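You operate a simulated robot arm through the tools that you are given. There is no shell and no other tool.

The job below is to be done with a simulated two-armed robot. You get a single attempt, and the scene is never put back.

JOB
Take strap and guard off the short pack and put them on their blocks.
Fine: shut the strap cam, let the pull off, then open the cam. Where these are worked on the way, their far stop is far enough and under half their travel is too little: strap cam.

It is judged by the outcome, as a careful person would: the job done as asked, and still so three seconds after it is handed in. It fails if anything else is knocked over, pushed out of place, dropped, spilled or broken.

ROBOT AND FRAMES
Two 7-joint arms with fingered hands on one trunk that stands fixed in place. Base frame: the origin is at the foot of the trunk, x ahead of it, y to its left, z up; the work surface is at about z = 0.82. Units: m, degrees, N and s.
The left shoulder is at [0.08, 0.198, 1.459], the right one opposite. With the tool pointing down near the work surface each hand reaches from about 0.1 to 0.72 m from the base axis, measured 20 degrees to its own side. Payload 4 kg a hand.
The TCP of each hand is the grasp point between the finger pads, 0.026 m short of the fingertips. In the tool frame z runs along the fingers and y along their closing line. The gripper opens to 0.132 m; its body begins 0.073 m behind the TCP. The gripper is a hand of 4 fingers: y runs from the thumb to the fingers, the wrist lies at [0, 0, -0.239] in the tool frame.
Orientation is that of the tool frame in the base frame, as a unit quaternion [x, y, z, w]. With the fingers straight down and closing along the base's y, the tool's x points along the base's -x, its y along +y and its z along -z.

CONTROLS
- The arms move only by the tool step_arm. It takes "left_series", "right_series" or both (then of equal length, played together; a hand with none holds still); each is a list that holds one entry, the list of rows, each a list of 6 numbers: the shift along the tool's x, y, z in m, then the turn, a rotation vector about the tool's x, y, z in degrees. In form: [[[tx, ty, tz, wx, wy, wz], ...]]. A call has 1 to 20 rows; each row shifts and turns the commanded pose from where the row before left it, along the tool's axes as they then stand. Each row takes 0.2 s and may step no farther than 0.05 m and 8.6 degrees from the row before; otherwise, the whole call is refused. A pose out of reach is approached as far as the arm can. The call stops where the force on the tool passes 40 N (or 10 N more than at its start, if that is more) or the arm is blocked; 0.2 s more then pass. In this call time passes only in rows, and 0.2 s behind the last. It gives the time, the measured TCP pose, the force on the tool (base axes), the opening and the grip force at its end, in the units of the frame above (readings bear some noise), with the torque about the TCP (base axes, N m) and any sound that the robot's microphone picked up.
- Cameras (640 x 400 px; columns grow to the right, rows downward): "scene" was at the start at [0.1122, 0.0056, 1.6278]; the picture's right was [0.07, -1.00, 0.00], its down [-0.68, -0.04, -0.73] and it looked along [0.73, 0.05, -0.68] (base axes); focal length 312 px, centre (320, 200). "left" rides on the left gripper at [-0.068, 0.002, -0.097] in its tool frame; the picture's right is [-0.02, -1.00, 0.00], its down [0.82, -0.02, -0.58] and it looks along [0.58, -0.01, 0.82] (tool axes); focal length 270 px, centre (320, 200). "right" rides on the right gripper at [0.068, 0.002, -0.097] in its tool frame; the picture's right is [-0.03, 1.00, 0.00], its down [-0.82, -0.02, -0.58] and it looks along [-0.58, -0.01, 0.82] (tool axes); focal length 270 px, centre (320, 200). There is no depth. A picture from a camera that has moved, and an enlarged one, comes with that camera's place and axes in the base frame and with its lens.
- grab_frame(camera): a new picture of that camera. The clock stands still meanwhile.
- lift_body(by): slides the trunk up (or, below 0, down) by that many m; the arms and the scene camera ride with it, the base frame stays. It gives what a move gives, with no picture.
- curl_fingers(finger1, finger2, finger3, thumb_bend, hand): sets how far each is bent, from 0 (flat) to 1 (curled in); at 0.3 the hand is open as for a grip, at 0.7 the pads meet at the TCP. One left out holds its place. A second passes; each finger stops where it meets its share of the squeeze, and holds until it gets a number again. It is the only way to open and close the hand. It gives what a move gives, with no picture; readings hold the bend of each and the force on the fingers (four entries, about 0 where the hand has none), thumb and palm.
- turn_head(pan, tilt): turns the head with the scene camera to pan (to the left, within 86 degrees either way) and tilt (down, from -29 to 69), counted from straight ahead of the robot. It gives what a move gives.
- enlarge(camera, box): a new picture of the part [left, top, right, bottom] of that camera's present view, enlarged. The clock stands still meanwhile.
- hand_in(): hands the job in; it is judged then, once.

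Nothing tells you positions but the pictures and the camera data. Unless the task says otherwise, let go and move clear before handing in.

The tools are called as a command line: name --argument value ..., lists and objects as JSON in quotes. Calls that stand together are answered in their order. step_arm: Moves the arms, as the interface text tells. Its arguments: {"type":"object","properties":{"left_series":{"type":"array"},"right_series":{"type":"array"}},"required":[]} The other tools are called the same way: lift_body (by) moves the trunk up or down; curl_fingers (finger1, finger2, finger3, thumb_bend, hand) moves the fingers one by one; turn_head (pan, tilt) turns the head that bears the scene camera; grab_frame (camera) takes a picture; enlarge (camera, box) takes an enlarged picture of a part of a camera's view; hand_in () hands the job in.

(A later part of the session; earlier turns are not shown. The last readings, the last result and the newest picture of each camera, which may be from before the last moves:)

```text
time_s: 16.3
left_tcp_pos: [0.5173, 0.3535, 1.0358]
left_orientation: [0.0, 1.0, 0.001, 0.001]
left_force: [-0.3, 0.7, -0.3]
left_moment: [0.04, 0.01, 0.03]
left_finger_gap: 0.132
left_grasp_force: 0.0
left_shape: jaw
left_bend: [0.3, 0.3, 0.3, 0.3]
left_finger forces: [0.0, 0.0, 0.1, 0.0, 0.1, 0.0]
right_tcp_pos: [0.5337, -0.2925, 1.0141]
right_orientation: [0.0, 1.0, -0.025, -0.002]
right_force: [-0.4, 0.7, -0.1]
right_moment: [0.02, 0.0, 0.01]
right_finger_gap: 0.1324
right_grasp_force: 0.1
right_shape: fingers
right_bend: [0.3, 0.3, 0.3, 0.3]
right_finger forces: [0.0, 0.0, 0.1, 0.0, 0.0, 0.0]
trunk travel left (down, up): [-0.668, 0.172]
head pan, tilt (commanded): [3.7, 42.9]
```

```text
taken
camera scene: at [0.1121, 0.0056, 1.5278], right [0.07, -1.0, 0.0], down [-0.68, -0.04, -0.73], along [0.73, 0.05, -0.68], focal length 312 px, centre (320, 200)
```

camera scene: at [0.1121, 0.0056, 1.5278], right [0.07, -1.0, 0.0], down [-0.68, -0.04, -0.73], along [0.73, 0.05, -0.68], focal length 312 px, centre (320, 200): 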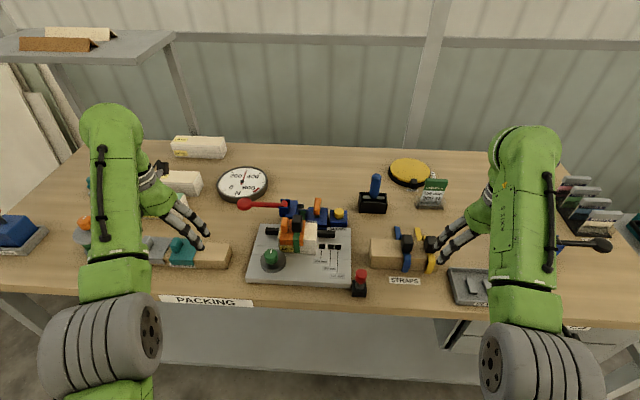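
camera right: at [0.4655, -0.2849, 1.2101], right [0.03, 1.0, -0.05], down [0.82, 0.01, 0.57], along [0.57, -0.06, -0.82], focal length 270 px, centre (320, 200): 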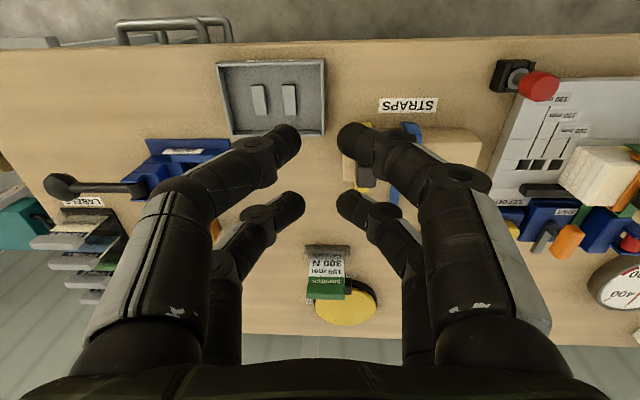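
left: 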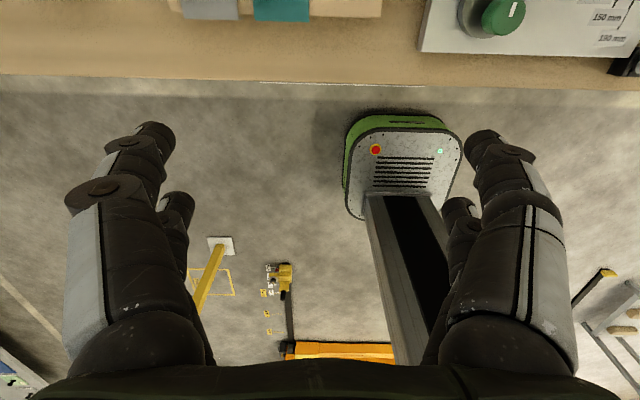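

Lowered safely. I'll raise both hands and move them forward a little, straighten the right hand's small tilt, then lower another 0.1 m.

step_arm --left_series '[[[-0.02, 0, -0.034, 0, 0, 0], [-0.02, 0, -0.034, 0, 0, 0], [-0.02, 0, -0.034, 0, 0, 0]]]' --right_series '[[[-0.02, 0, -0.034, -1, 0, 0], [-0.02, 0, -0.034, -1, 0, 0], [-0.02, 0, -0.034, -1, 0, 0]]]'

lift_body --by -0.1

grab_frame --camera "scene"

```text
time_s: 17.1
left_tcp_pos: [0.5934, 0.3573, 1.1157]
left_orientation: [0.002, 1.0, 0.001, 0.0]
left_force: [-0.1, 0.1, 0.4]
left_moment: [0.02, 0.04, 0.01]
left_finger_gap: 0.1316
left_grasp_force: 0.1
left_shape: jaw
left_bend: [0.3, 0.3, 0.3, 0.3]
left_finger forces: [0.1, 0.0, 0.1, 0.0, 0.1, 0.1]
left hand out of reach, approached as far as the arm can: row 2, 3
right_tcp_pos: [0.6015, -0.2909, 1.1066]
right_orientation: [0.0, 1.0, 0.001, -0.002]
right_force: [1.3, 0.2, 0.5]
right_moment: [-0.01, 0.06, -0.03]
right_finger_gap: 0.1325
right_grasp_force: 0.1
right_shape: fingers
right_bend: [0.3, 0.3, 0.3, 0.3]
right_finger forces: [0.0, 0.1, 0.0, 0.0, 0.0, 0.0]
right hand out of reach, approached as far as the arm can: row 3
trunk travel left (down, up): [-0.668, 0.172]
head pan, tilt (commanded): [3.7, 42.9]
```

```text
time_s: 18.5
left_tcp_pos: [0.5923, 0.3576, 1.0163]
left_orientation: [-0.001, 1.0, 0.002, 0.003]
left_force: [-0.6, 0.0, -0.4]
left_moment: [0.03, 0.03, -0.02]
left_finger_gap: 0.1317
left_grasp_force: 0.1
left_shape: jaw
left_bend: [0.3, 0.3, 0.3, 0.3]
left_finger forces: [0.0, 0.1, 0.0, 0.0, 0.0, 0.0]
right_tcp_pos: [0.6016, -0.2914, 1.0059]
right_orientation: [0.0, 1.0, 0.001, 0.0]
right_force: [-0.9, 0.5, -0.4]
right_moment: [0.01, -0.03, -0.02]
right_finger_gap: 0.1326
right_grasp_force: 0.1
right_shape: fingers
right_bend: [0.3, 0.3, 0.3, 0.3]
right_finger forces: [0.1, 0.1, 0.0, 0.1, 0.1, 0.1]
trunk travel left (down, up): [-0.568, 0.272]
head pan, tilt (commanded): [3.7, 42.9]
```

```text
taken
camera scene: at [0.1122, 0.0056, 1.4278], right [0.07, -1.0, 0.0], down [-0.68, -0.04, -0.73], along [0.73, 0.05, -0.68], focal length 312 px, centre (320, 200)
```

scene: 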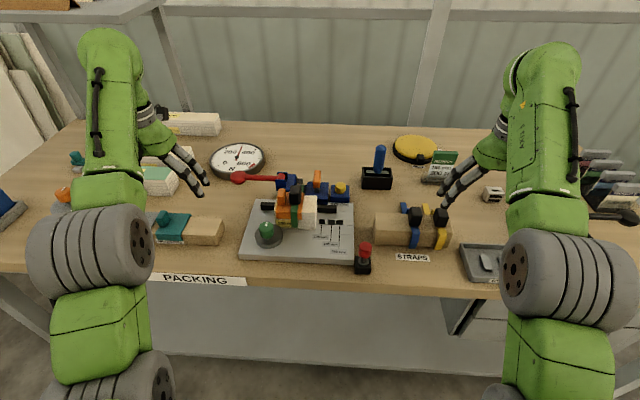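

Trunk is at a good height. I'll bring the left hand over toward the cam at safe height to test its reach.

step_arm --left_series '[[[-0.02, -0.038, 0, 0, 0, 0], [-0.02, -0.038, 0, 0, 0, 0], [-0.02, -0.038, 0, 0, 0, 0], [-0.02, -0.038, 0, 0, 0, 0], [-0.02, -0.038, 0, 0, 0, 0], [-0.02, -0.038, 0, 0, 0, 0], [-0.02, -0.038, 0, 0, 0, 0], [-0.02, -0.038, 0, 0, 0, 0]]]'

grab_frame --camera "scene"

grab_frame --camera "left"

```text
time_s: 20.3
left_tcp_pos: [0.7112, 0.0771, 1.016]
left_orientation: [0.001, 1.0, 0.002, 0.003]
left_force: [-0.6, 0.6, 0.5]
left_moment: [0.0, 0.03, 0.01]
left_finger_gap: 0.1323
left_grasp_force: 0.1
left_shape: jaw
left_bend: [0.3, 0.3, 0.3, 0.3]
left_finger forces: [0.1, 0.0, 0.1, 0.0, 0.1, 0.1]
left hand out of reach, approached as far as the arm can: row 7, 8
right_tcp_pos: [0.6012, -0.2907, 1.0075]
right_orientation: [0.0, 1.0, 0.001, -0.001]
right_force: [0.0, 0.0, -0.4]
right_moment: [0.01, 0.0, -0.01]
right_finger_gap: 0.1326
right_grasp_force: 0.0
right_shape: fingers
right_bend: [0.3, 0.3, 0.3, 0.3]
right_finger forces: [0.0, 0.0, 0.0, 0.0, 0.0, 0.0]
trunk travel left (down, up): [-0.568, 0.272]
head pan, tilt (commanded): [3.7, 42.9]
```

```text
taken
camera scene: at [0.1137, 0.0055, 1.4276], right [0.07, -1.0, 0.0], down [-0.68, -0.04, -0.73], along [0.73, 0.05, -0.68], focal length 312 px, centre (320, 200)
```

scene: 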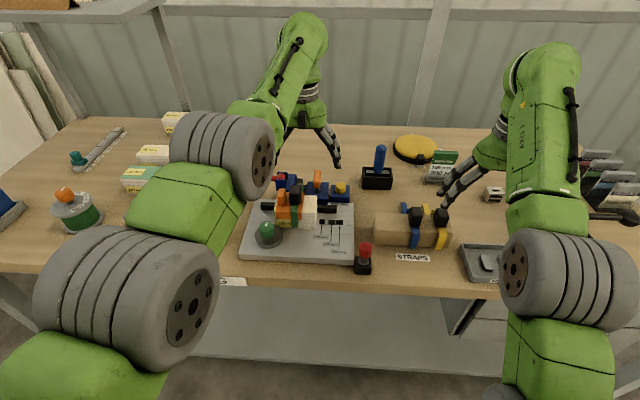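

```text
taken
camera left: at [0.7786, 0.0802, 1.1122], right [0.03, -1.0, 0.0], down [-0.82, -0.02, 0.57], along [-0.57, -0.01, -0.82], focal length 270 px, centre (320, 200)
```

left: 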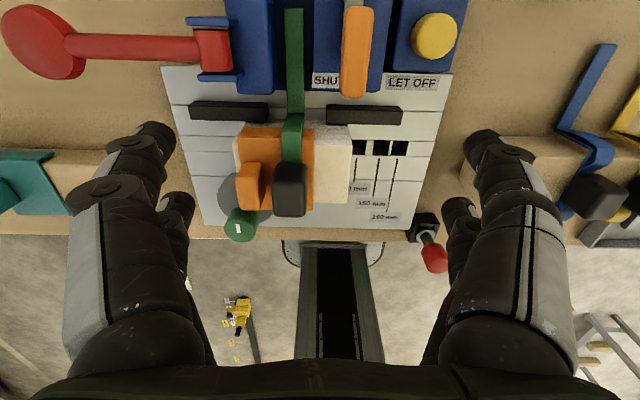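

The left hand is at its forward limit at this height, but lower down it should reach further. I'll narrow the left fingers (so the thumb side clears the LET OFF button) and check, then test reach lower and further ahead.

curl_fingers --hand "left" --finger1 0.55 --finger2 0.55 --finger3 0.55 --thumb_bend 0.55

step_arm --left_series '[[[-0.01, -0.005, 0.012, 0, 0, 0], [-0.01, -0.005, 0.012, 0, 0, 0], [-0.01, -0.005, 0.012, 0, 0, 0], [-0.01, -0.005, 0.012, 0, 0, 0]]]'

grab_frame --camera "left"

grab_frame --camera "scene"

```text
time_s: 21.3
left_tcp_pos: [0.7109, 0.077, 1.0144]
left_orientation: [0.0, 1.0, 0.002, 0.003]
left_force: [-0.2, 0.4, 0.1]
left_moment: [-0.02, 0.0, -0.01]
left_finger_gap: 0.0497
left_grasp_force: 0.0
left_shape: fingers
left_bend: [0.55, 0.55, 0.55, 0.55]
left_finger forces: [0.1, 0.0, 0.0, 0.0, 0.1, 0.0]
right_tcp_pos: [0.6008, -0.291, 1.0066]
right_orientation: [0.0, 1.0, 0.001, -0.001]
right_force: [-0.5, -1.3, -0.2]
right_moment: [0.02, 0.04, 0.0]
right_finger_gap: 0.1324
right_grasp_force: 0.1
right_shape: fingers
right_bend: [0.3, 0.3, 0.3, 0.3]
right_finger forces: [0.0, 0.0, 0.0, 0.0, 0.0, 0.0]
trunk travel left (down, up): [-0.568, 0.272]
head pan, tilt (commanded): [3.7, 42.9]
```

```text
time_s: 22.3
left_tcp_pos: [0.7171, 0.0832, 0.9594]
left_orientation: [0.0, 1.0, 0.001, 0.001]
left_force: [0.4, 0.2, 0.2]
left_moment: [0.03, 0.03, 0.0]
left_finger_gap: 0.0494
left_grasp_force: 0.0
left_shape: fingers
left_bend: [0.55, 0.55, 0.55, 0.55]
left_finger forces: [0.0, 0.0, 0.0, 0.0, 0.0, 0.1]
left hand out of reach, approached as far as the arm can: row 1, 2, 3, 4
right_tcp_pos: [0.6019, -0.2925, 1.0074]
right_orientation: [0.001, 1.0, 0.001, -0.001]
right_force: [0.0, 0.1, 0.4]
right_moment: [0.02, 0.01, -0.03]
right_finger_gap: 0.1327
right_grasp_force: 0.1
right_shape: fingers
right_bend: [0.3, 0.3, 0.3, 0.3]
right_finger forces: [0.0, 0.1, 0.0, 0.1, 0.0, 0.1]
trunk travel left (down, up): [-0.568, 0.272]
head pan, tilt (commanded): [3.7, 42.9]
```

```text
taken
camera left: at [0.7848, 0.0861, 1.0574], right [0.02, -1.0, 0.0], down [-0.82, -0.02, 0.57], along [-0.57, -0.01, -0.82], focal length 270 px, centre (320, 200)
```

left: 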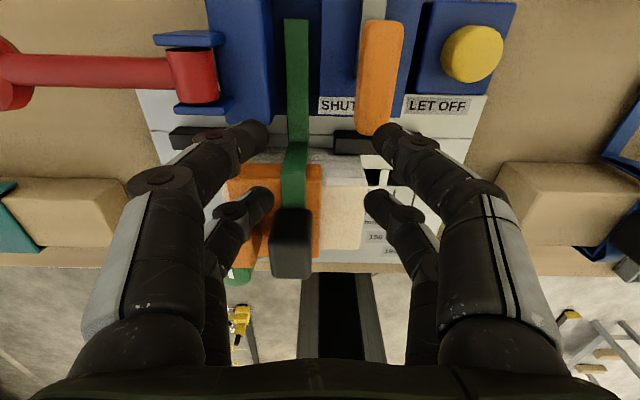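

```text
taken
camera scene: at [0.1129, 0.0058, 1.4277], right [0.07, -1.0, 0.0], down [-0.68, -0.04, -0.73], along [0.73, 0.05, -0.68], focal length 312 px, centre (320, 200)
```

scene: 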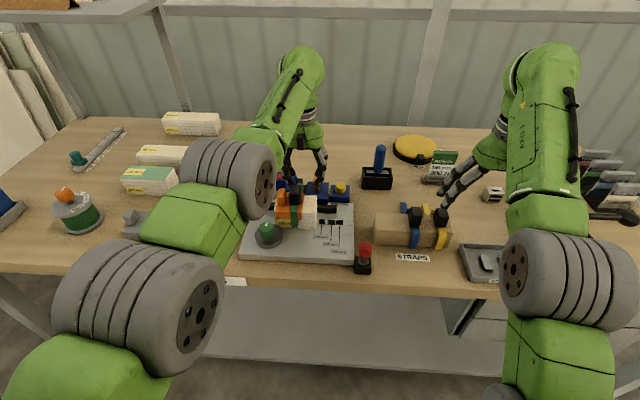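

The reach limit is about 0.65 m shoulder to wrist, so a plain straight-down grip on the cam handle is out of reach; I need to plan with some tilt. I'll examine the cam surroundings closely from this left-hand view.

enlarge --camera "left" --box '[140, 0, 540, 170]'

enlarge --camera "left" --box '[290, 0, 450, 150]'

enlarge --camera "scene" --box '[230, 150, 370, 250]'

```text
1.60 times, centred on (340, 85) of left
camera zoom: at [0.7848, 0.0861, 1.0574], right [0.02, -1.0, 0.0], down [-0.82, -0.02, 0.57], along [-0.57, -0.01, -0.82], focal length 432 px, centre (288, 384)
```

zoom: 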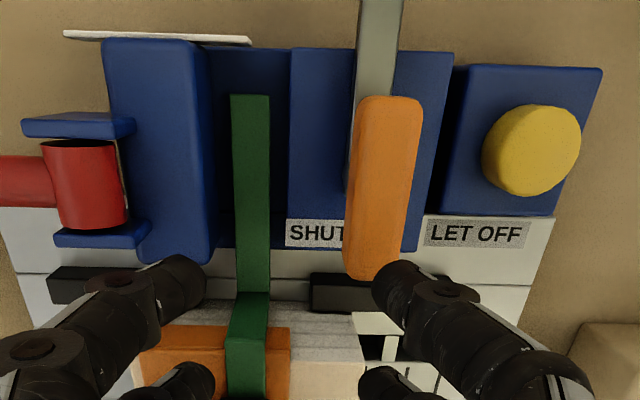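

```text
2.67 times, centred on (370, 75) of left
camera zoom: at [0.7848, 0.0861, 1.0574], right [0.02, -1.0, 0.0], down [-0.82, -0.02, 0.57], along [-0.57, -0.01, -0.82], focal length 721 px, centre (187, 533)
```

zoom: 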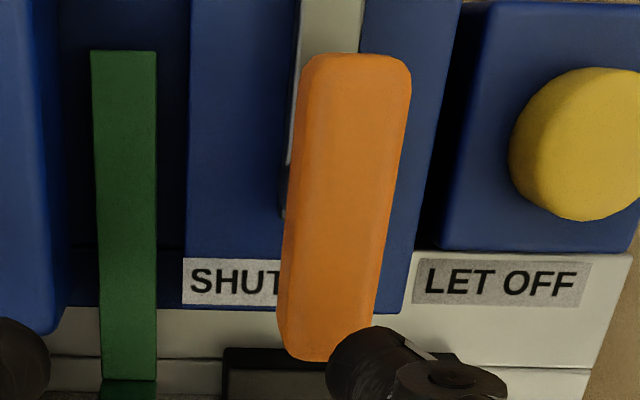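

```text
4.00 times, centred on (300, 200) of scene
camera zoom: at [0.1129, 0.0058, 1.4277], right [0.07, -1.0, 0.0], down [-0.68, -0.04, -0.73], along [0.73, 0.05, -0.68], focal length 1247 px, centre (400, 200)
```

zoom: 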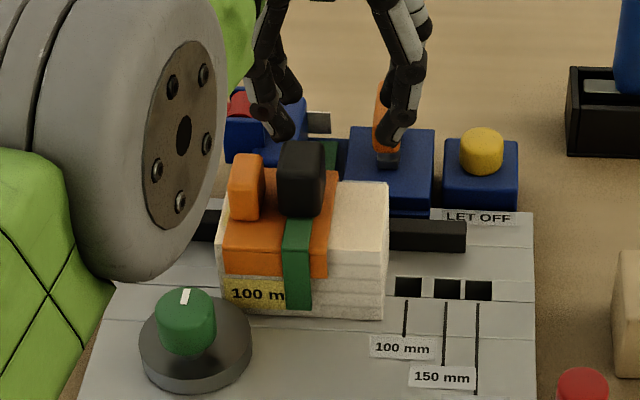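

I can now measure: cam block top z≈0.861, T-grip x 0.728–0.781 at y≈0.056, z 0.895–0.914, tensioner top z≈0.888 from y 0.113. Plan: grip the T-handle with the left hand leaned about 20° so both start and end of a quarter turn are in reach. First back up and lower the trunk 5 cm.

step_arm --left_series '[[[0.015, 0, -0.03, 0, 0, 0], [0.015, 0, -0.03, 0, 0, 0]]]'

lift_body --by -0.05

curl_fingers --hand "left" --finger1 0.59 --finger2 0.59 --finger3 0.59 --thumb_bend 0.59

```text
time_s: 22.9
left_tcp_pos: [0.6852, 0.0829, 1.0207]
left_orientation: [0.0, 1.0, 0.001, 0.002]
left_force: [-0.7, -0.8, -0.2]
left_moment: [-0.06, -0.02, -0.01]
left_finger_gap: 0.0495
left_grasp_force: 0.0
left_shape: fingers
left_bend: [0.55, 0.55, 0.55, 0.55]
left_finger forces: [0.0, 0.0, 0.1, 0.0, 0.1, 0.0]
right_tcp_pos: [0.6002, -0.2922, 1.0075]
right_orientation: [0.0, 1.0, 0.001, 0.0]
right_force: [0.0, 1.0, 0.7]
right_moment: [0.0, -0.01, 0.03]
right_finger_gap: 0.1325
right_grasp_force: 0.1
right_shape: fingers
right_bend: [0.3, 0.3, 0.3, 0.3]
right_finger forces: [0.1, 0.1, 0.1, 0.1, 0.0, 0.0]
trunk travel left (down, up): [-0.568, 0.272]
head pan, tilt (commanded): [3.7, 42.9]
```

```text
time_s: 23.8
left_tcp_pos: [0.6864, 0.0832, 0.9688]
left_orientation: [0.0, 1.0, 0.001, 0.002]
left_force: [-0.1, 0.7, 0.6]
left_moment: [0.0, -0.01, -0.03]
left_finger_gap: 0.0495
left_grasp_force: 0.1
left_shape: fingers
left_bend: [0.55, 0.55, 0.55, 0.55]
left_finger forces: [0.0, 0.0, 0.0, 0.0, 0.0, 0.1]
right_tcp_pos: [0.6014, -0.2905, 0.9566]
right_orientation: [0.0, 1.0, 0.001, 0.0]
right_force: [-0.3, -0.5, 0.0]
right_moment: [-0.04, 0.01, -0.01]
right_finger_gap: 0.1328
right_grasp_force: 0.1
right_shape: fingers
right_bend: [0.3, 0.3, 0.3, 0.3]
right_finger forces: [0.0, 0.0, 0.0, 0.0, 0.1, 0.1]
trunk travel left (down, up): [-0.518, 0.322]
head pan, tilt (commanded): [3.7, 42.9]
```

```text
time_s: 24.8
left_tcp_pos: [0.6866, 0.0829, 0.9697]
left_orientation: [0.001, 1.0, 0.002, 0.003]
left_force: [-0.3, 0.4, -0.7]
left_moment: [0.02, 0.04, 0.02]
left_finger_gap: 0.0363
left_grasp_force: 0.5
left_shape: fingers
left_bend: [0.59, 0.57, 0.59, 0.59]
left_finger forces: [0.1, 1.0, 0.0, 0.0, 0.0, 0.0]
right_tcp_pos: [0.6006, -0.2899, 0.9569]
right_orientation: [0.0, 1.0, 0.0, 0.0]
right_force: [-0.3, 0.1, -0.7]
right_moment: [0.0, 0.0, 0.0]
right_finger_gap: 0.1323
right_grasp_force: 0.1
right_shape: fingers
right_bend: [0.3, 0.3, 0.3, 0.3]
right_finger forces: [0.0, 0.1, 0.1, 0.0, 0.0, 0.0]
trunk travel left (down, up): [-0.518, 0.322]
head pan, tilt (commanded): [3.7, 42.9]
```

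Finger2 of the left hand met something lightly (1 N), probably the strap's buckle. I'll open that finger again and look.

curl_fingers --hand "left" --finger2 0.5

grab_frame --camera "left"

enlarge --camera "scene" --box '[220, 100, 380, 220]'

```text
time_s: 25.8
left_tcp_pos: [0.6866, 0.0827, 0.97]
left_orientation: [0.001, 1.0, 0.002, 0.003]
left_force: [0.6, -0.4, 0.4]
left_moment: [0.02, 0.04, 0.0]
left_finger_gap: 0.0364
left_grasp_force: 0.2
left_shape: fingers
left_bend: [0.59, 0.5, 0.59, 0.59]
left_finger forces: [0.0, 0.5, 0.0, 0.1, 0.1, 0.0]
right_tcp_pos: [0.6005, -0.2913, 0.9577]
right_orientation: [0.0, 1.0, 0.001, 0.0]
right_force: [-0.5, -0.6, 0.0]
right_moment: [0.0, -0.01, -0.02]
right_finger_gap: 0.1324
right_grasp_force: 0.0
right_shape: fingers
right_bend: [0.3, 0.3, 0.3, 0.3]
right_finger forces: [0.0, 0.1, 0.1, 0.0, 0.1, 0.0]
trunk travel left (down, up): [-0.518, 0.322]
head pan, tilt (commanded): [3.7, 42.9]
```

```text
taken
camera left: at [0.7541, 0.0853, 1.0674], right [0.02, -1.0, 0.0], down [-0.82, -0.02, 0.57], along [-0.57, -0.01, -0.82], focal length 270 px, centre (320, 200)
```

left: 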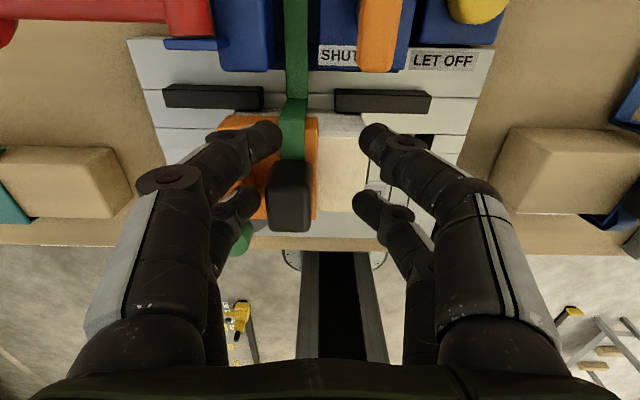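

```text
3.33 times, centred on (300, 160) of scene
camera zoom: at [0.1122, 0.0055, 1.3778], right [0.07, -1.0, 0.0], down [-0.68, -0.04, -0.73], along [0.73, 0.05, -0.68], focal length 1039 px, centre (387, 333)
```

zoom: 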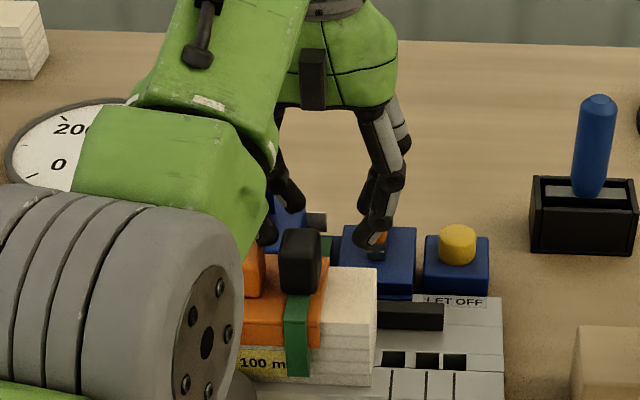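

The finger is between buckle and knob height; I'll lift the trunk straight up 4 cm to clear without dragging anything.

lift_body --by 0.04

enlarge --camera "left" --box '[180, 60, 440, 260]'

```text
time_s: 26.6
left_tcp_pos: [0.6864, 0.0815, 1.0111]
left_orientation: [0.0, 1.0, 0.001, 0.002]
left_force: [-0.1, -0.3, 0.3]
left_moment: [0.01, 0.02, 0.0]
left_finger_gap: 0.0359
left_grasp_force: 0.0
left_shape: fingers
left_bend: [0.59, 0.5, 0.59, 0.59]
left_finger forces: [0.0, 0.1, 0.1, 0.1, 0.0, 0.0]
right_tcp_pos: [0.6007, -0.2914, 0.9966]
right_orientation: [0.0, 1.0, 0.001, -0.001]
right_force: [0.7, 0.5, 0.7]
right_moment: [0.0, -0.04, 0.02]
right_finger_gap: 0.1327
right_grasp_force: 0.0
right_shape: fingers
right_bend: [0.3, 0.3, 0.3, 0.3]
right_finger forces: [0.0, 0.0, 0.0, 0.1, 0.1, 0.0]
trunk travel left (down, up): [-0.558, 0.282]
head pan, tilt (commanded): [3.7, 42.9]
```

```text
2.00 times, centred on (310, 160) of left
camera zoom: at [0.7546, 0.0853, 1.1069], right [0.02, -1.0, 0.0], down [-0.82, -0.02, 0.57], along [-0.57, -0.01, -0.82], focal length 541 px, centre (340, 280)
```

zoom: 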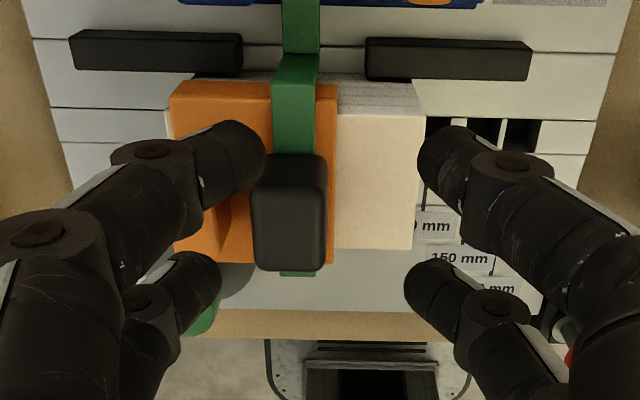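

Clear again and nothing moved. Now I'll lean the left hand (about 20° sideways, 13° forward) and move it above the cam handle.

curl_fingers --hand "left" --finger2 0.59

step_arm --left_series '[[[-0.02, 0, 0, 0, 0, 0], [0, 0, 0, 6.667, 0, 0], [0, 0, 0, 6.667, 0, 0], [0, 0, 0, 6.667, 0, 0], [0, 0, 0, 0, -6.5, 0], [0, 0, 0, 0, -6.5, 0]]]'

grab_frame --camera "left"

```text
time_s: 27.6
left_tcp_pos: [0.6867, 0.0832, 1.0102]
left_orientation: [0.001, 1.0, 0.002, 0.002]
left_force: [0.7, -0.4, -0.1]
left_moment: [0.0, -0.02, -0.01]
left_finger_gap: 0.0364
left_grasp_force: 0.0
left_shape: fingers
left_bend: [0.59, 0.59, 0.59, 0.59]
left_finger forces: [0.0, 0.0, 0.0, 0.0, 0.0, 0.1]
right_tcp_pos: [0.6013, -0.2915, 0.9975]
right_orientation: [0.0, 1.0, 0.002, 0.0]
right_force: [-0.1, 0.0, 0.3]
right_moment: [0.0, -0.02, -0.01]
right_finger_gap: 0.1328
right_grasp_force: 0.1
right_shape: fingers
right_bend: [0.3, 0.3, 0.3, 0.3]
right_finger forces: [0.1, 0.1, 0.0, 0.1, 0.1, 0.1]
trunk travel left (down, up): [-0.558, 0.282]
head pan, tilt (commanded): [3.7, 42.9]
```

```text
time_s: 29.0
left_tcp_pos: [0.7058, 0.0822, 1.0112]
left_orientation: [-0.017, 0.978, -0.171, 0.114]
left_force: [-0.2, 0.0, -0.2]
left_moment: [0.01, 0.01, 0.0]
left_finger_gap: 0.0363
left_grasp_force: 0.0
left_shape: fingers
left_bend: [0.59, 0.59, 0.59, 0.59]
left_finger forces: [0.0, 0.1, 0.1, 0.0, 0.0, 0.1]
right_tcp_pos: [0.5988, -0.2923, 0.9986]
right_orientation: [0.0, 1.0, 0.001, 0.0]
right_force: [0.6, -0.5, 0.9]
right_moment: [-0.01, 0.0, 0.04]
right_finger_gap: 0.1323
right_grasp_force: 0.0
right_shape: fingers
right_bend: [0.3, 0.3, 0.3, 0.3]
right_finger forces: [0.0, 0.0, 0.1, 0.0, 0.0, 0.0]
trunk travel left (down, up): [-0.558, 0.282]
head pan, tilt (commanded): [3.7, 42.9]
```

```text
taken
camera left: at [0.7496, 0.1227, 1.1136], right [0.02, -0.94, 0.34], down [-0.93, 0.11, 0.36], along [-0.37, -0.33, -0.87], focal length 270 px, centre (320, 200)
```

left: 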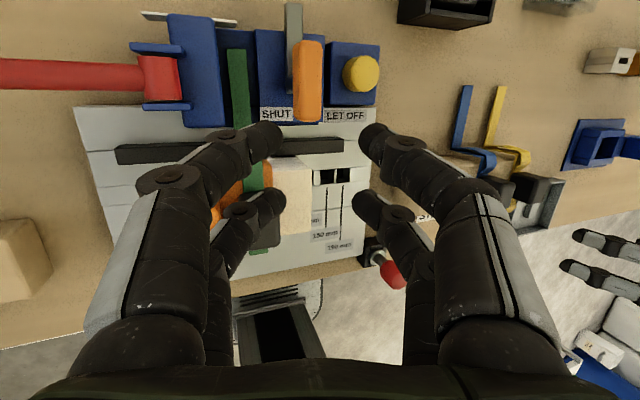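

No reach problem with this lean. Moving it over the handle now, still above it.

step_arm --left_series '[[[-0.0126, -0.0041, 0.0175, 0, 0, 0], [-0.0126, -0.0041, 0.0175, 0, 0, 0], [-0.0126, -0.0041, 0.0175, 0, 0, 0]]]'

grab_frame --camera "left"

enlarge --camera "scene" --box '[230, 90, 390, 210]'

```text
time_s: 29.8
left_tcp_pos: [0.7542, 0.0569, 0.973]
left_orientation: [-0.018, 0.978, -0.171, 0.114]
left_force: [-0.3, -0.4, 0.5]
left_moment: [0.0, 0.03, 0.0]
left_finger_gap: 0.0361
left_grasp_force: 0.0
left_shape: fingers
left_bend: [0.59, 0.59, 0.59, 0.59]
left_finger forces: [0.0, 0.0, 0.0, 0.0, 0.0, 0.0]
right_tcp_pos: [0.6007, -0.2923, 0.9972]
right_orientation: [-0.001, 1.0, 0.001, 0.0]
right_force: [0.1, -0.8, 0.1]
right_moment: [0.01, 0.04, -0.04]
right_finger_gap: 0.1324
right_grasp_force: 0.0
right_shape: fingers
right_bend: [0.3, 0.3, 0.3, 0.3]
right_finger forces: [0.1, 0.0, 0.2, 0.1, 0.0, 0.0]
trunk travel left (down, up): [-0.558, 0.282]
head pan, tilt (commanded): [3.7, 42.9]
```

```text
taken
camera left: at [0.7993, 0.0964, 1.0764], right [0.02, -0.94, 0.34], down [-0.93, 0.11, 0.36], along [-0.38, -0.33, -0.87], focal length 270 px, centre (320, 200)
```

left: 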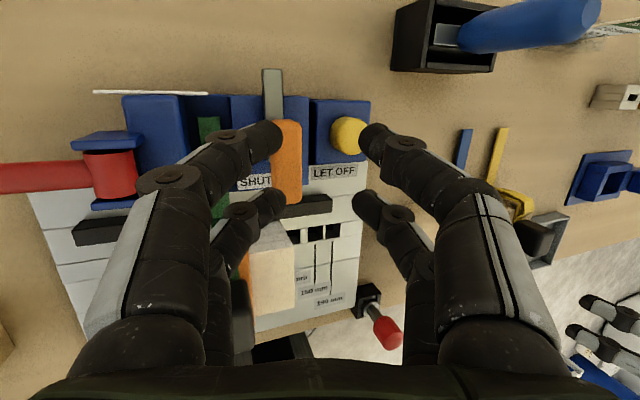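

```text
3.33 times, centred on (310, 150) of scene
camera zoom: at [0.113, 0.0052, 1.4177], right [0.07, -1.0, 0.0], down [-0.68, -0.04, -0.73], along [0.73, 0.05, -0.68], focal length 1039 px, centre (353, 367)
```

zoom: 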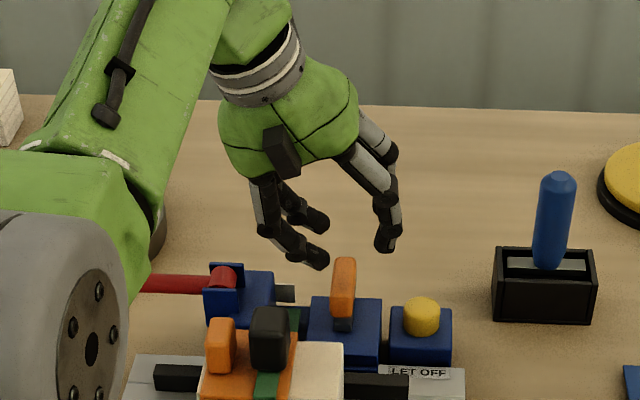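

The handle lines up under the left hand. I'll shift the right hand a bit right so nothing lies beneath it, then lower the trunk 4 cm so the left hand descends straight.

step_arm --right_series '[[[0, -0.033, 0, 0, 0, 0], [0, -0.033, 0, 0, 0, 0], [0, -0.033, 0, 0, 0, 0]]]'

lift_body --by -0.035

grab_frame --camera "left"

enlarge --camera "scene" --box '[230, 90, 390, 210]'

```text
time_s: 30.6
left_tcp_pos: [0.7548, 0.0563, 0.9749]
left_orientation: [-0.019, 0.979, -0.171, 0.114]
left_force: [0.6, 0.1, 0.5]
left_moment: [-0.01, -0.01, -0.01]
left_finger_gap: 0.036
left_grasp_force: 0.0
left_shape: fingers
left_bend: [0.59, 0.59, 0.59, 0.59]
left_finger forces: [0.0, 0.0, 0.1, 0.0, 0.0, 0.0]
right_tcp_pos: [0.6009, -0.3907, 0.9971]
right_orientation: [0.0, 1.0, 0.002, 0.0]
right_force: [-0.5, -0.2, -0.4]
right_moment: [-0.01, 0.04, 0.02]
right_finger_gap: 0.1324
right_grasp_force: 0.0
right_shape: fingers
right_bend: [0.3, 0.3, 0.3, 0.3]
right_finger forces: [0.0, 0.0, 0.0, 0.0, 0.1, 0.0]
trunk travel left (down, up): [-0.558, 0.282]
head pan, tilt (commanded): [3.7, 42.9]
```

```text
time_s: 31.4
left_tcp_pos: [0.7542, 0.0576, 0.9398]
left_orientation: [-0.019, 0.978, -0.172, 0.114]
left_force: [-0.6, 0.1, 1.0]
left_moment: [0.0, 0.04, 0.01]
left_finger_gap: 0.0361
left_grasp_force: 0.2
left_shape: fingers
left_bend: [0.59, 0.59, 0.59, 0.59]
left_finger forces: [0.1, 0.0, 0.1, 0.1, 0.0, 0.1]
right_tcp_pos: [0.6007, -0.3894, 0.9638]
right_orientation: [0.0, 1.0, 0.001, 0.0]
right_force: [-0.8, 0.3, -0.1]
right_moment: [-0.02, -0.01, -0.04]
right_finger_gap: 0.1326
right_grasp_force: 0.0
right_shape: fingers
right_bend: [0.3, 0.3, 0.3, 0.3]
right_finger forces: [0.0, 0.1, 0.1, 0.0, 0.0, 0.0]
trunk travel left (down, up): [-0.523, 0.317]
head pan, tilt (commanded): [3.7, 42.9]
```

```text
taken
camera left: at [0.7983, 0.0971, 1.0427], right [0.02, -0.94, 0.34], down [-0.93, 0.11, 0.36], along [-0.37, -0.33, -0.87], focal length 270 px, centre (320, 200)
```

left: 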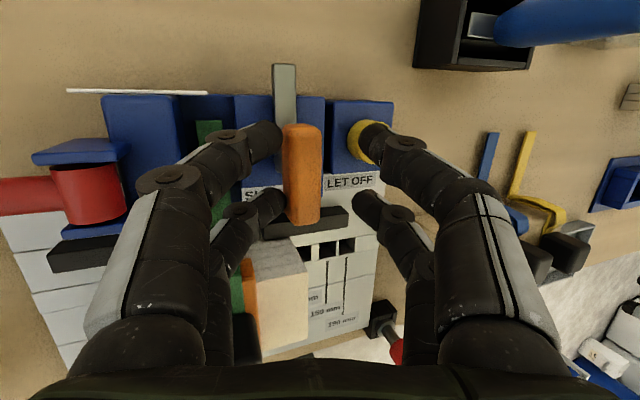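

```text
3.33 times, centred on (310, 150) of scene
camera zoom: at [0.1117, 0.0058, 1.3828], right [0.07, -1.0, 0.0], down [-0.68, -0.04, -0.73], along [0.73, 0.05, -0.68], focal length 1039 px, centre (353, 367)
```

zoom: 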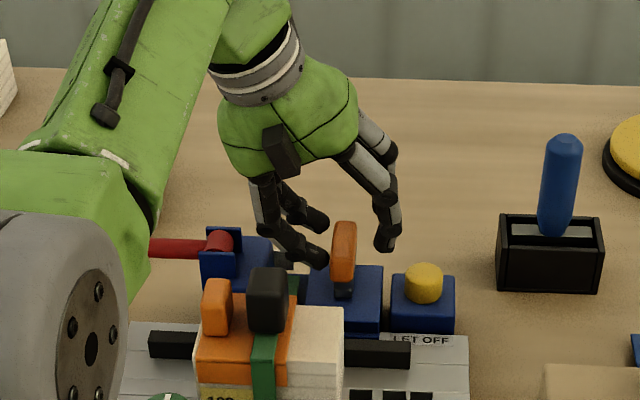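

The handle is between the finger pairs but nearer the +y digits; I'll offset and come in along the tool axis so it centres.

step_arm --left_series '[[[0.007, 0.0114, -0.0058, 0, 0, 0], [0, 0, 0.0087, 0, 0, 0], [0, 0, 0.0087, 0, 0, 0], [0, 0, 0.0087, 0, 0, 0]]]'

grab_frame --camera "left"

enlarge --camera "scene" --box '[230, 90, 390, 210]'

```text
time_s: 32.4
left_tcp_pos: [0.7534, 0.0607, 0.9158]
left_orientation: [-0.019, 0.979, -0.17, 0.115]
left_force: [0.4, -0.1, 0.7]
left_moment: [-0.01, -0.03, 0.02]
left_finger_gap: 0.0362
left_grasp_force: 0.0
left_shape: fingers
left_bend: [0.59, 0.59, 0.59, 0.59]
left_finger forces: [0.0, 0.0, 0.0, 0.0, 0.0, 0.0]
right_tcp_pos: [0.6013, -0.3894, 0.9617]
right_orientation: [0.0, 1.0, 0.001, -0.001]
right_force: [0.7, -0.3, 0.1]
right_moment: [-0.01, 0.0, -0.02]
right_finger_gap: 0.1328
right_grasp_force: 0.1
right_shape: fingers
right_bend: [0.3, 0.3, 0.3, 0.3]
right_finger forces: [0.1, 0.0, 0.0, 0.0, 0.0, 0.1]
trunk travel left (down, up): [-0.523, 0.317]
head pan, tilt (commanded): [3.7, 42.9]
```

```text
taken
camera left: at [0.7968, 0.1007, 1.0181], right [0.02, -0.94, 0.34], down [-0.93, 0.11, 0.36], along [-0.37, -0.33, -0.87], focal length 270 px, centre (320, 200)
```

left: 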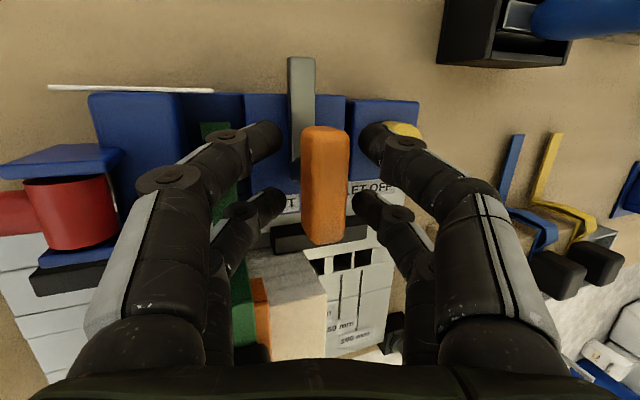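

```text
3.33 times, centred on (310, 150) of scene
camera zoom: at [0.1124, 0.0057, 1.3828], right [0.07, -1.0, 0.0], down [-0.68, -0.04, -0.73], along [0.73, 0.05, -0.68], focal length 1039 px, centre (353, 367)
```

zoom: 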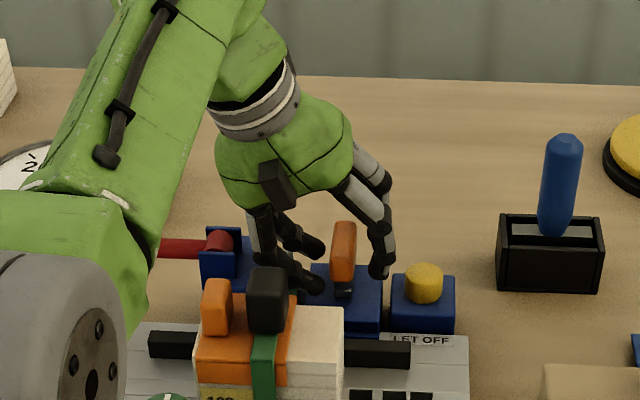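

The handle sits centred between both digit pairs. Closing the left hand on it.

curl_fingers --hand "left" --finger1 0.72 --finger2 0.72 --finger3 0.72 --thumb_bend 0.72

grab_frame --camera "left"

enlarge --camera "scene" --box '[250, 110, 370, 200]'

```text
time_s: 33.4
left_tcp_pos: [0.7525, 0.0591, 0.9143]
left_orientation: [-0.019, 0.979, -0.17, 0.114]
left_force: [-0.3, -2.8, -3.5]
left_moment: [0.03, -0.09, -0.04]
left_finger_gap: 0.016
left_grasp_force: 12.4
left_shape: fingers
left_bend: [0.68, 0.67, 0.69, 0.68]
left_finger forces: [6.3, 6.0, 4.7, 0.0, 8.2, 0.0]
right_tcp_pos: [0.6012, -0.3899, 0.964]
right_orientation: [0.0, 1.0, 0.0, -0.001]
right_force: [-1.2, -0.4, -0.3]
right_moment: [0.0, -0.01, 0.0]
right_finger_gap: 0.1326
right_grasp_force: 0.0
right_shape: fingers
right_bend: [0.3, 0.3, 0.3, 0.3]
right_finger forces: [0.0, 0.1, 0.0, 0.0, 0.0, 0.0]
trunk travel left (down, up): [-0.523, 0.317]
head pan, tilt (commanded): [3.7, 42.9]
```

```text
taken
camera left: at [0.7971, 0.1001, 1.0173], right [0.02, -0.94, 0.34], down [-0.93, 0.11, 0.36], along [-0.38, -0.33, -0.87], focal length 270 px, centre (320, 200)
```

left: 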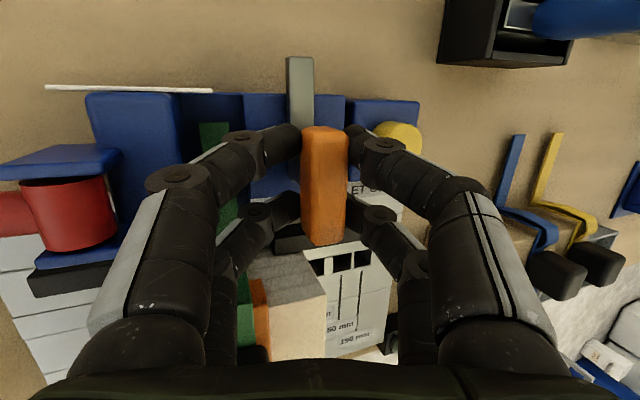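

```text
4.44 times, centred on (310, 155) of scene
camera zoom: at [0.113, 0.005, 1.3827], right [0.06, -1.0, 0.0], down [-0.68, -0.04, -0.73], along [0.73, 0.05, -0.68], focal length 1386 px, centre (364, 400)
```

zoom: 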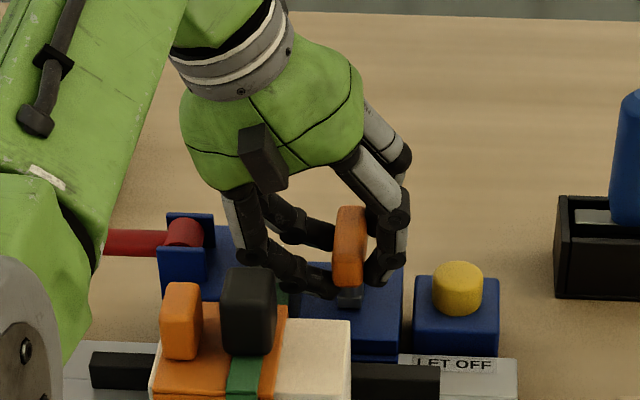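

Gripped firmly (12 N). I'll try a small turn about the vertical, anticlockwise seen from above (pointer arm toward the strap), and watch the torque.

step_arm --left_series '[[[0, 0, 0, -0.846, -1.368, -3.662], [0, 0, 0, -0.846, -1.368, -3.662], [0, 0, 0, -0.846, -1.368, -3.662]]]'

grab_frame --camera "left"

enlarge --camera "scene" --box '[250, 110, 370, 200]'

```text
time_s: 34.2
left_tcp_pos: [0.7523, 0.0588, 0.9149]
left_orientation: [-0.122, 0.971, -0.158, 0.131]
left_force: [-2.7, -5.6, -5.1]
left_moment: [-0.02, -0.03, -0.07]
left_finger_gap: 0.0154
left_grasp_force: 12.2
left_shape: fingers
left_bend: [0.68, 0.67, 0.69, 0.68]
left_finger forces: [5.9, 6.0, 4.9, 0.0, 8.5, 0.1]
right_tcp_pos: [0.601, -0.3907, 0.9634]
right_orientation: [0.0, 1.0, 0.001, -0.001]
right_force: [-0.6, -0.1, 0.3]
right_moment: [0.02, -0.01, 0.0]
right_finger_gap: 0.1326
right_grasp_force: 0.1
right_shape: fingers
right_bend: [0.3, 0.3, 0.3, 0.3]
right_finger forces: [0.0, 0.0, 0.0, 0.1, 0.0, 0.1]
trunk travel left (down, up): [-0.523, 0.317]
head pan, tilt (commanded): [3.7, 42.9]
```

```text
taken
camera left: at [0.7873, 0.1081, 1.0174], right [0.22, -0.91, 0.34], down [-0.93, -0.09, 0.36], along [-0.3, -0.4, -0.87], focal length 270 px, centre (320, 200)
```

left: 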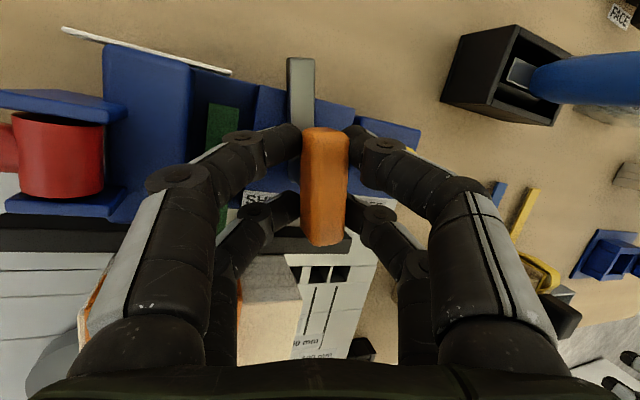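

```text
4.44 times, centred on (310, 155) of scene
camera zoom: at [0.1125, 0.0045, 1.3827], right [0.06, -1.0, 0.0], down [-0.68, -0.04, -0.73], along [0.73, 0.05, -0.68], focal length 1386 px, centre (364, 400)
```

zoom: 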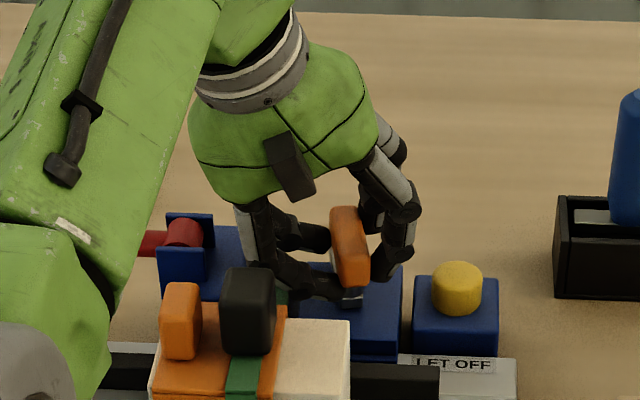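

The handle and pointer turn with the hand at low torque — it is a rotary cam and this direction moves freely. Continuing the turn.

step_arm --left_series '[[[0, 0, 0, -1.48, -2.394, -6.409], [0, 0, 0, -1.48, -2.394, -6.409], [0, 0, 0, -1.48, -2.394, -6.409], [0, 0, 0, -1.48, -2.394, -6.409], [0, 0, 0, -1.48, -2.394, -6.409]]]'

grab_frame --camera "left"

enlarge --camera "scene" --box '[250, 110, 370, 200]'

```text
time_s: 35.4
left_tcp_pos: [0.7922, 0.0894, 0.9024]
left_orientation: [-0.395, 0.892, -0.123, 0.181]
left_force: [-0.2, -7.1, 14.3]
left_moment: [0.57, 0.12, 0.16]
left_finger_gap: 0.0002
left_grasp_force: 10.6
left_shape: fingers
left_bend: [0.72, 0.72, 0.71, 0.71]
left_finger forces: [21.7, 0.1, 0.1, 0.0, 0.0, 0.0]
left hand out of reach, approached as far as the arm can: row 4, 5
right_tcp_pos: [0.6012, -0.3885, 0.9635]
right_orientation: [0.0, 1.0, 0.001, 0.0]
right_force: [0.2, 0.0, 0.5]
right_moment: [0.0, 0.0, 0.03]
right_finger_gap: 0.1326
right_grasp_force: 0.1
right_shape: fingers
right_bend: [0.3, 0.3, 0.3, 0.3]
right_finger forces: [0.0, 0.0, 0.0, 0.0, 0.0, 0.1]
trunk travel left (down, up): [-0.523, 0.317]
head pan, tilt (commanded): [3.7, 42.9]
```

```text
taken
camera left: at [0.7929, 0.1516, 1.0048], right [0.68, -0.64, 0.37], down [-0.74, -0.58, 0.35], along [-0.01, -0.51, -0.86], focal length 270 px, centre (320, 200)
```

left: 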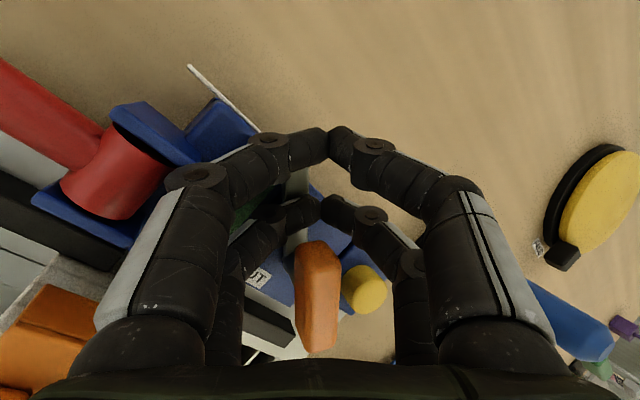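

```text
4.44 times, centred on (310, 155) of scene
camera zoom: at [0.1121, 0.0056, 1.3833], right [0.07, -1.0, 0.0], down [-0.68, -0.04, -0.73], along [0.73, 0.05, -0.68], focal length 1386 px, centre (364, 400)
```

zoom: 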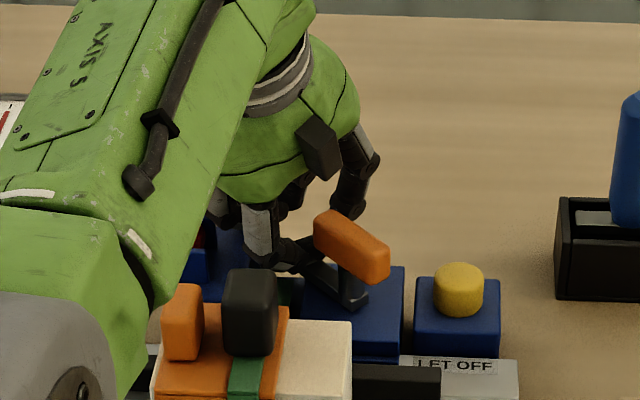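

The turn carried the hand to its reach limit and it slid off the handle's far end; the handle stands at about half travel and the closed fingers rest on the pointer arm. I'll look closely before backing off.

enlarge --camera "left" --box '[180, 60, 460, 360]'

enlarge --camera "scene" --box '[270, 125, 350, 185]'

```text
1.33 times, centred on (320, 210) of left
camera zoom: at [0.7929, 0.1516, 1.0048], right [0.68, -0.64, 0.37], down [-0.74, -0.58, 0.35], along [-0.01, -0.51, -0.86], focal length 360 px, centre (320, 187)
```

zoom: 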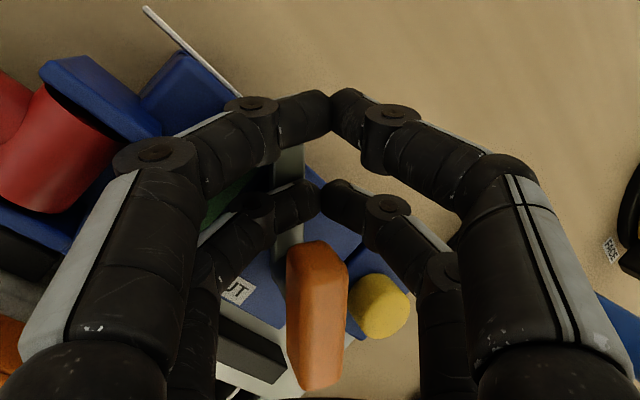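

```text
6.67 times, centred on (310, 155) of scene
camera zoom: at [0.1121, 0.0056, 1.3833], right [0.07, -1.0, 0.0], down [-0.68, -0.04, -0.73], along [0.73, 0.05, -0.68], focal length 2078 px, centre (387, 500)
```

zoom: 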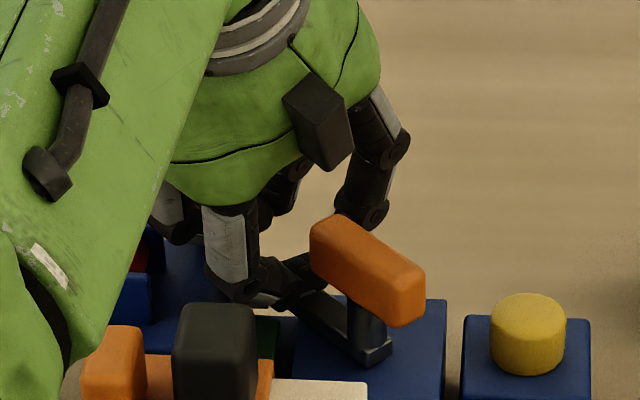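

The handle is at about half its travel; the left wrist can't turn further this way, but the right wrist can. I'll lift straight up off the cam and take the left hand away, then finish the turn with the right hand.

lift_body --by 0.05

grab_frame --camera "left"

```text
time_s: 36.3
left_tcp_pos: [0.7896, 0.0917, 0.944]
left_orientation: [-0.396, 0.894, -0.118, 0.172]
left_force: [0.0, 1.0, -0.2]
left_moment: [-0.01, 0.01, 0.03]
left_finger_gap: 0.0002
left_grasp_force: 0.0
left_shape: fingers
left_bend: [0.72, 0.72, 0.71, 0.71]
left_finger forces: [0.1, 0.1, 0.0, 0.1, 0.0, 0.0]
right_tcp_pos: [0.6017, -0.3893, 1.0123]
right_orientation: [-0.001, 1.0, 0.001, 0.0]
right_force: [-0.5, 1.2, -0.3]
right_moment: [-0.02, 0.01, -0.03]
right_finger_gap: 0.1325
right_grasp_force: 0.1
right_shape: fingers
right_bend: [0.3, 0.3, 0.3, 0.3]
right_finger forces: [0.0, 0.0, 0.0, 0.1, 0.1, 0.0]
trunk travel left (down, up): [-0.573, 0.267]
head pan, tilt (commanded): [3.7, 42.9]
```

```text
taken
camera left: at [0.792, 0.1516, 1.0464], right [0.68, -0.64, 0.35], down [-0.73, -0.58, 0.36], along [-0.02, -0.5, -0.86], focal length 270 px, centre (320, 200)
```

left: 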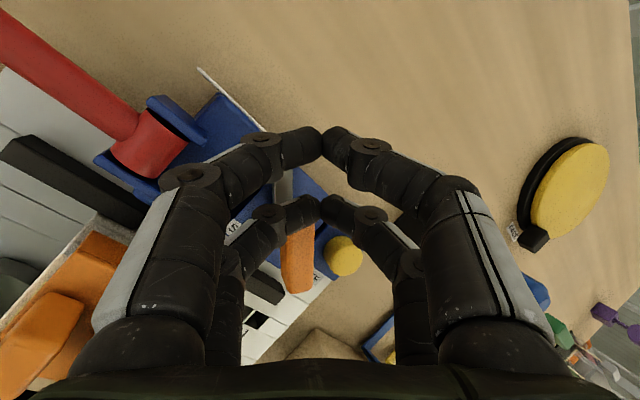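

Free of the cam. Raising a little more and bringing the left hand back upright and over to the left side.

lift_body --by 0.05

step_arm --left_series '[[[0, 0, -0.01, 1.48, 2.394, 6.409], [0, 0, -0.005, 1.48, 2.394, 6.409], [0, 0, 0, 1.48, 2.394, 6.409], [0, 0, 0, 1.48, 2.394, 6.409], [0, 0, 0, 1.48, 2.394, 6.409], [0, 0, 0, 1.48, 2.394, 6.409], [0.02, 0.03, -0.01, 0, 6.5, 0], [0.02, 0.03, -0.01, 0, 6.5, 0], [0.01, 0.03, -0.005, -6.667, 0, 0], [0.01, 0.03, 0, -6.667, 0, 0], [0.01, 0.03, 0, -6.667, 0, 0]]]'

grab_frame --camera "scene"

```text
time_s: 37.2
left_tcp_pos: [0.7888, 0.0909, 0.994]
left_orientation: [-0.395, 0.894, -0.119, 0.173]
left_force: [0.1, 0.6, 0.0]
left_moment: [0.0, -0.01, -0.01]
left_finger_gap: 0.0001
left_grasp_force: 0.1
left_shape: fingers
left_bend: [0.72, 0.72, 0.71, 0.71]
left_finger forces: [0.1, 0.0, 0.0, 0.0, 0.0, 0.0]
right_tcp_pos: [0.6007, -0.3891, 1.0623]
right_orientation: [0.0, 1.0, 0.001, -0.001]
right_force: [0.0, 0.3, -0.8]
right_moment: [0.04, 0.01, -0.01]
right_finger_gap: 0.1324
right_grasp_force: 0.1
right_shape: fingers
right_bend: [0.3, 0.3, 0.3, 0.3]
right_finger forces: [0.0, 0.0, 0.0, 0.0, 0.0, 0.0]
trunk travel left (down, up): [-0.623, 0.217]
head pan, tilt (commanded): [3.7, 42.9]
```

```text
time_s: 39.6
left_tcp_pos: [0.712, 0.2391, 0.9826]
left_orientation: [-0.03, 1.0, 0.0, 0.004]
left_force: [0.1, 0.4, -0.6]
left_moment: [-0.03, 0.01, -0.02]
left_finger_gap: 0.0002
left_grasp_force: 0.0
left_shape: fingers
left_bend: [0.72, 0.72, 0.71, 0.71]
left_finger forces: [0.1, 0.1, 0.0, 0.0, 0.0, 0.0]
left hand out of reach, approached as far as the arm can: row 8, 10, 11
right_tcp_pos: [0.6023, -0.3885, 1.0636]
right_orientation: [0.0, 1.0, 0.001, -0.001]
right_force: [0.5, 0.7, 0.8]
right_moment: [-0.03, 0.02, 0.02]
right_finger_gap: 0.1326
right_grasp_force: 0.0
right_shape: fingers
right_bend: [0.3, 0.3, 0.3, 0.3]
right_finger forces: [0.0, 0.0, 0.0, 0.0, 0.1, 0.0]
trunk travel left (down, up): [-0.623, 0.217]
head pan, tilt (commanded): [3.7, 42.9]
```

```text
taken
camera scene: at [0.1132, 0.0066, 1.4827], right [0.07, -1.0, 0.0], down [-0.68, -0.04, -0.73], along [0.73, 0.05, -0.68], focal length 312 px, centre (320, 200)
```

scene: 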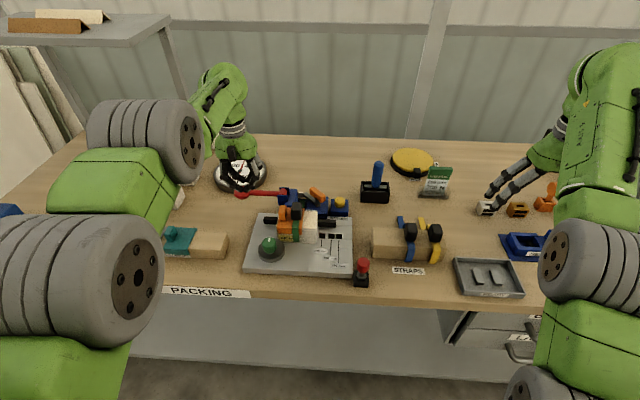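

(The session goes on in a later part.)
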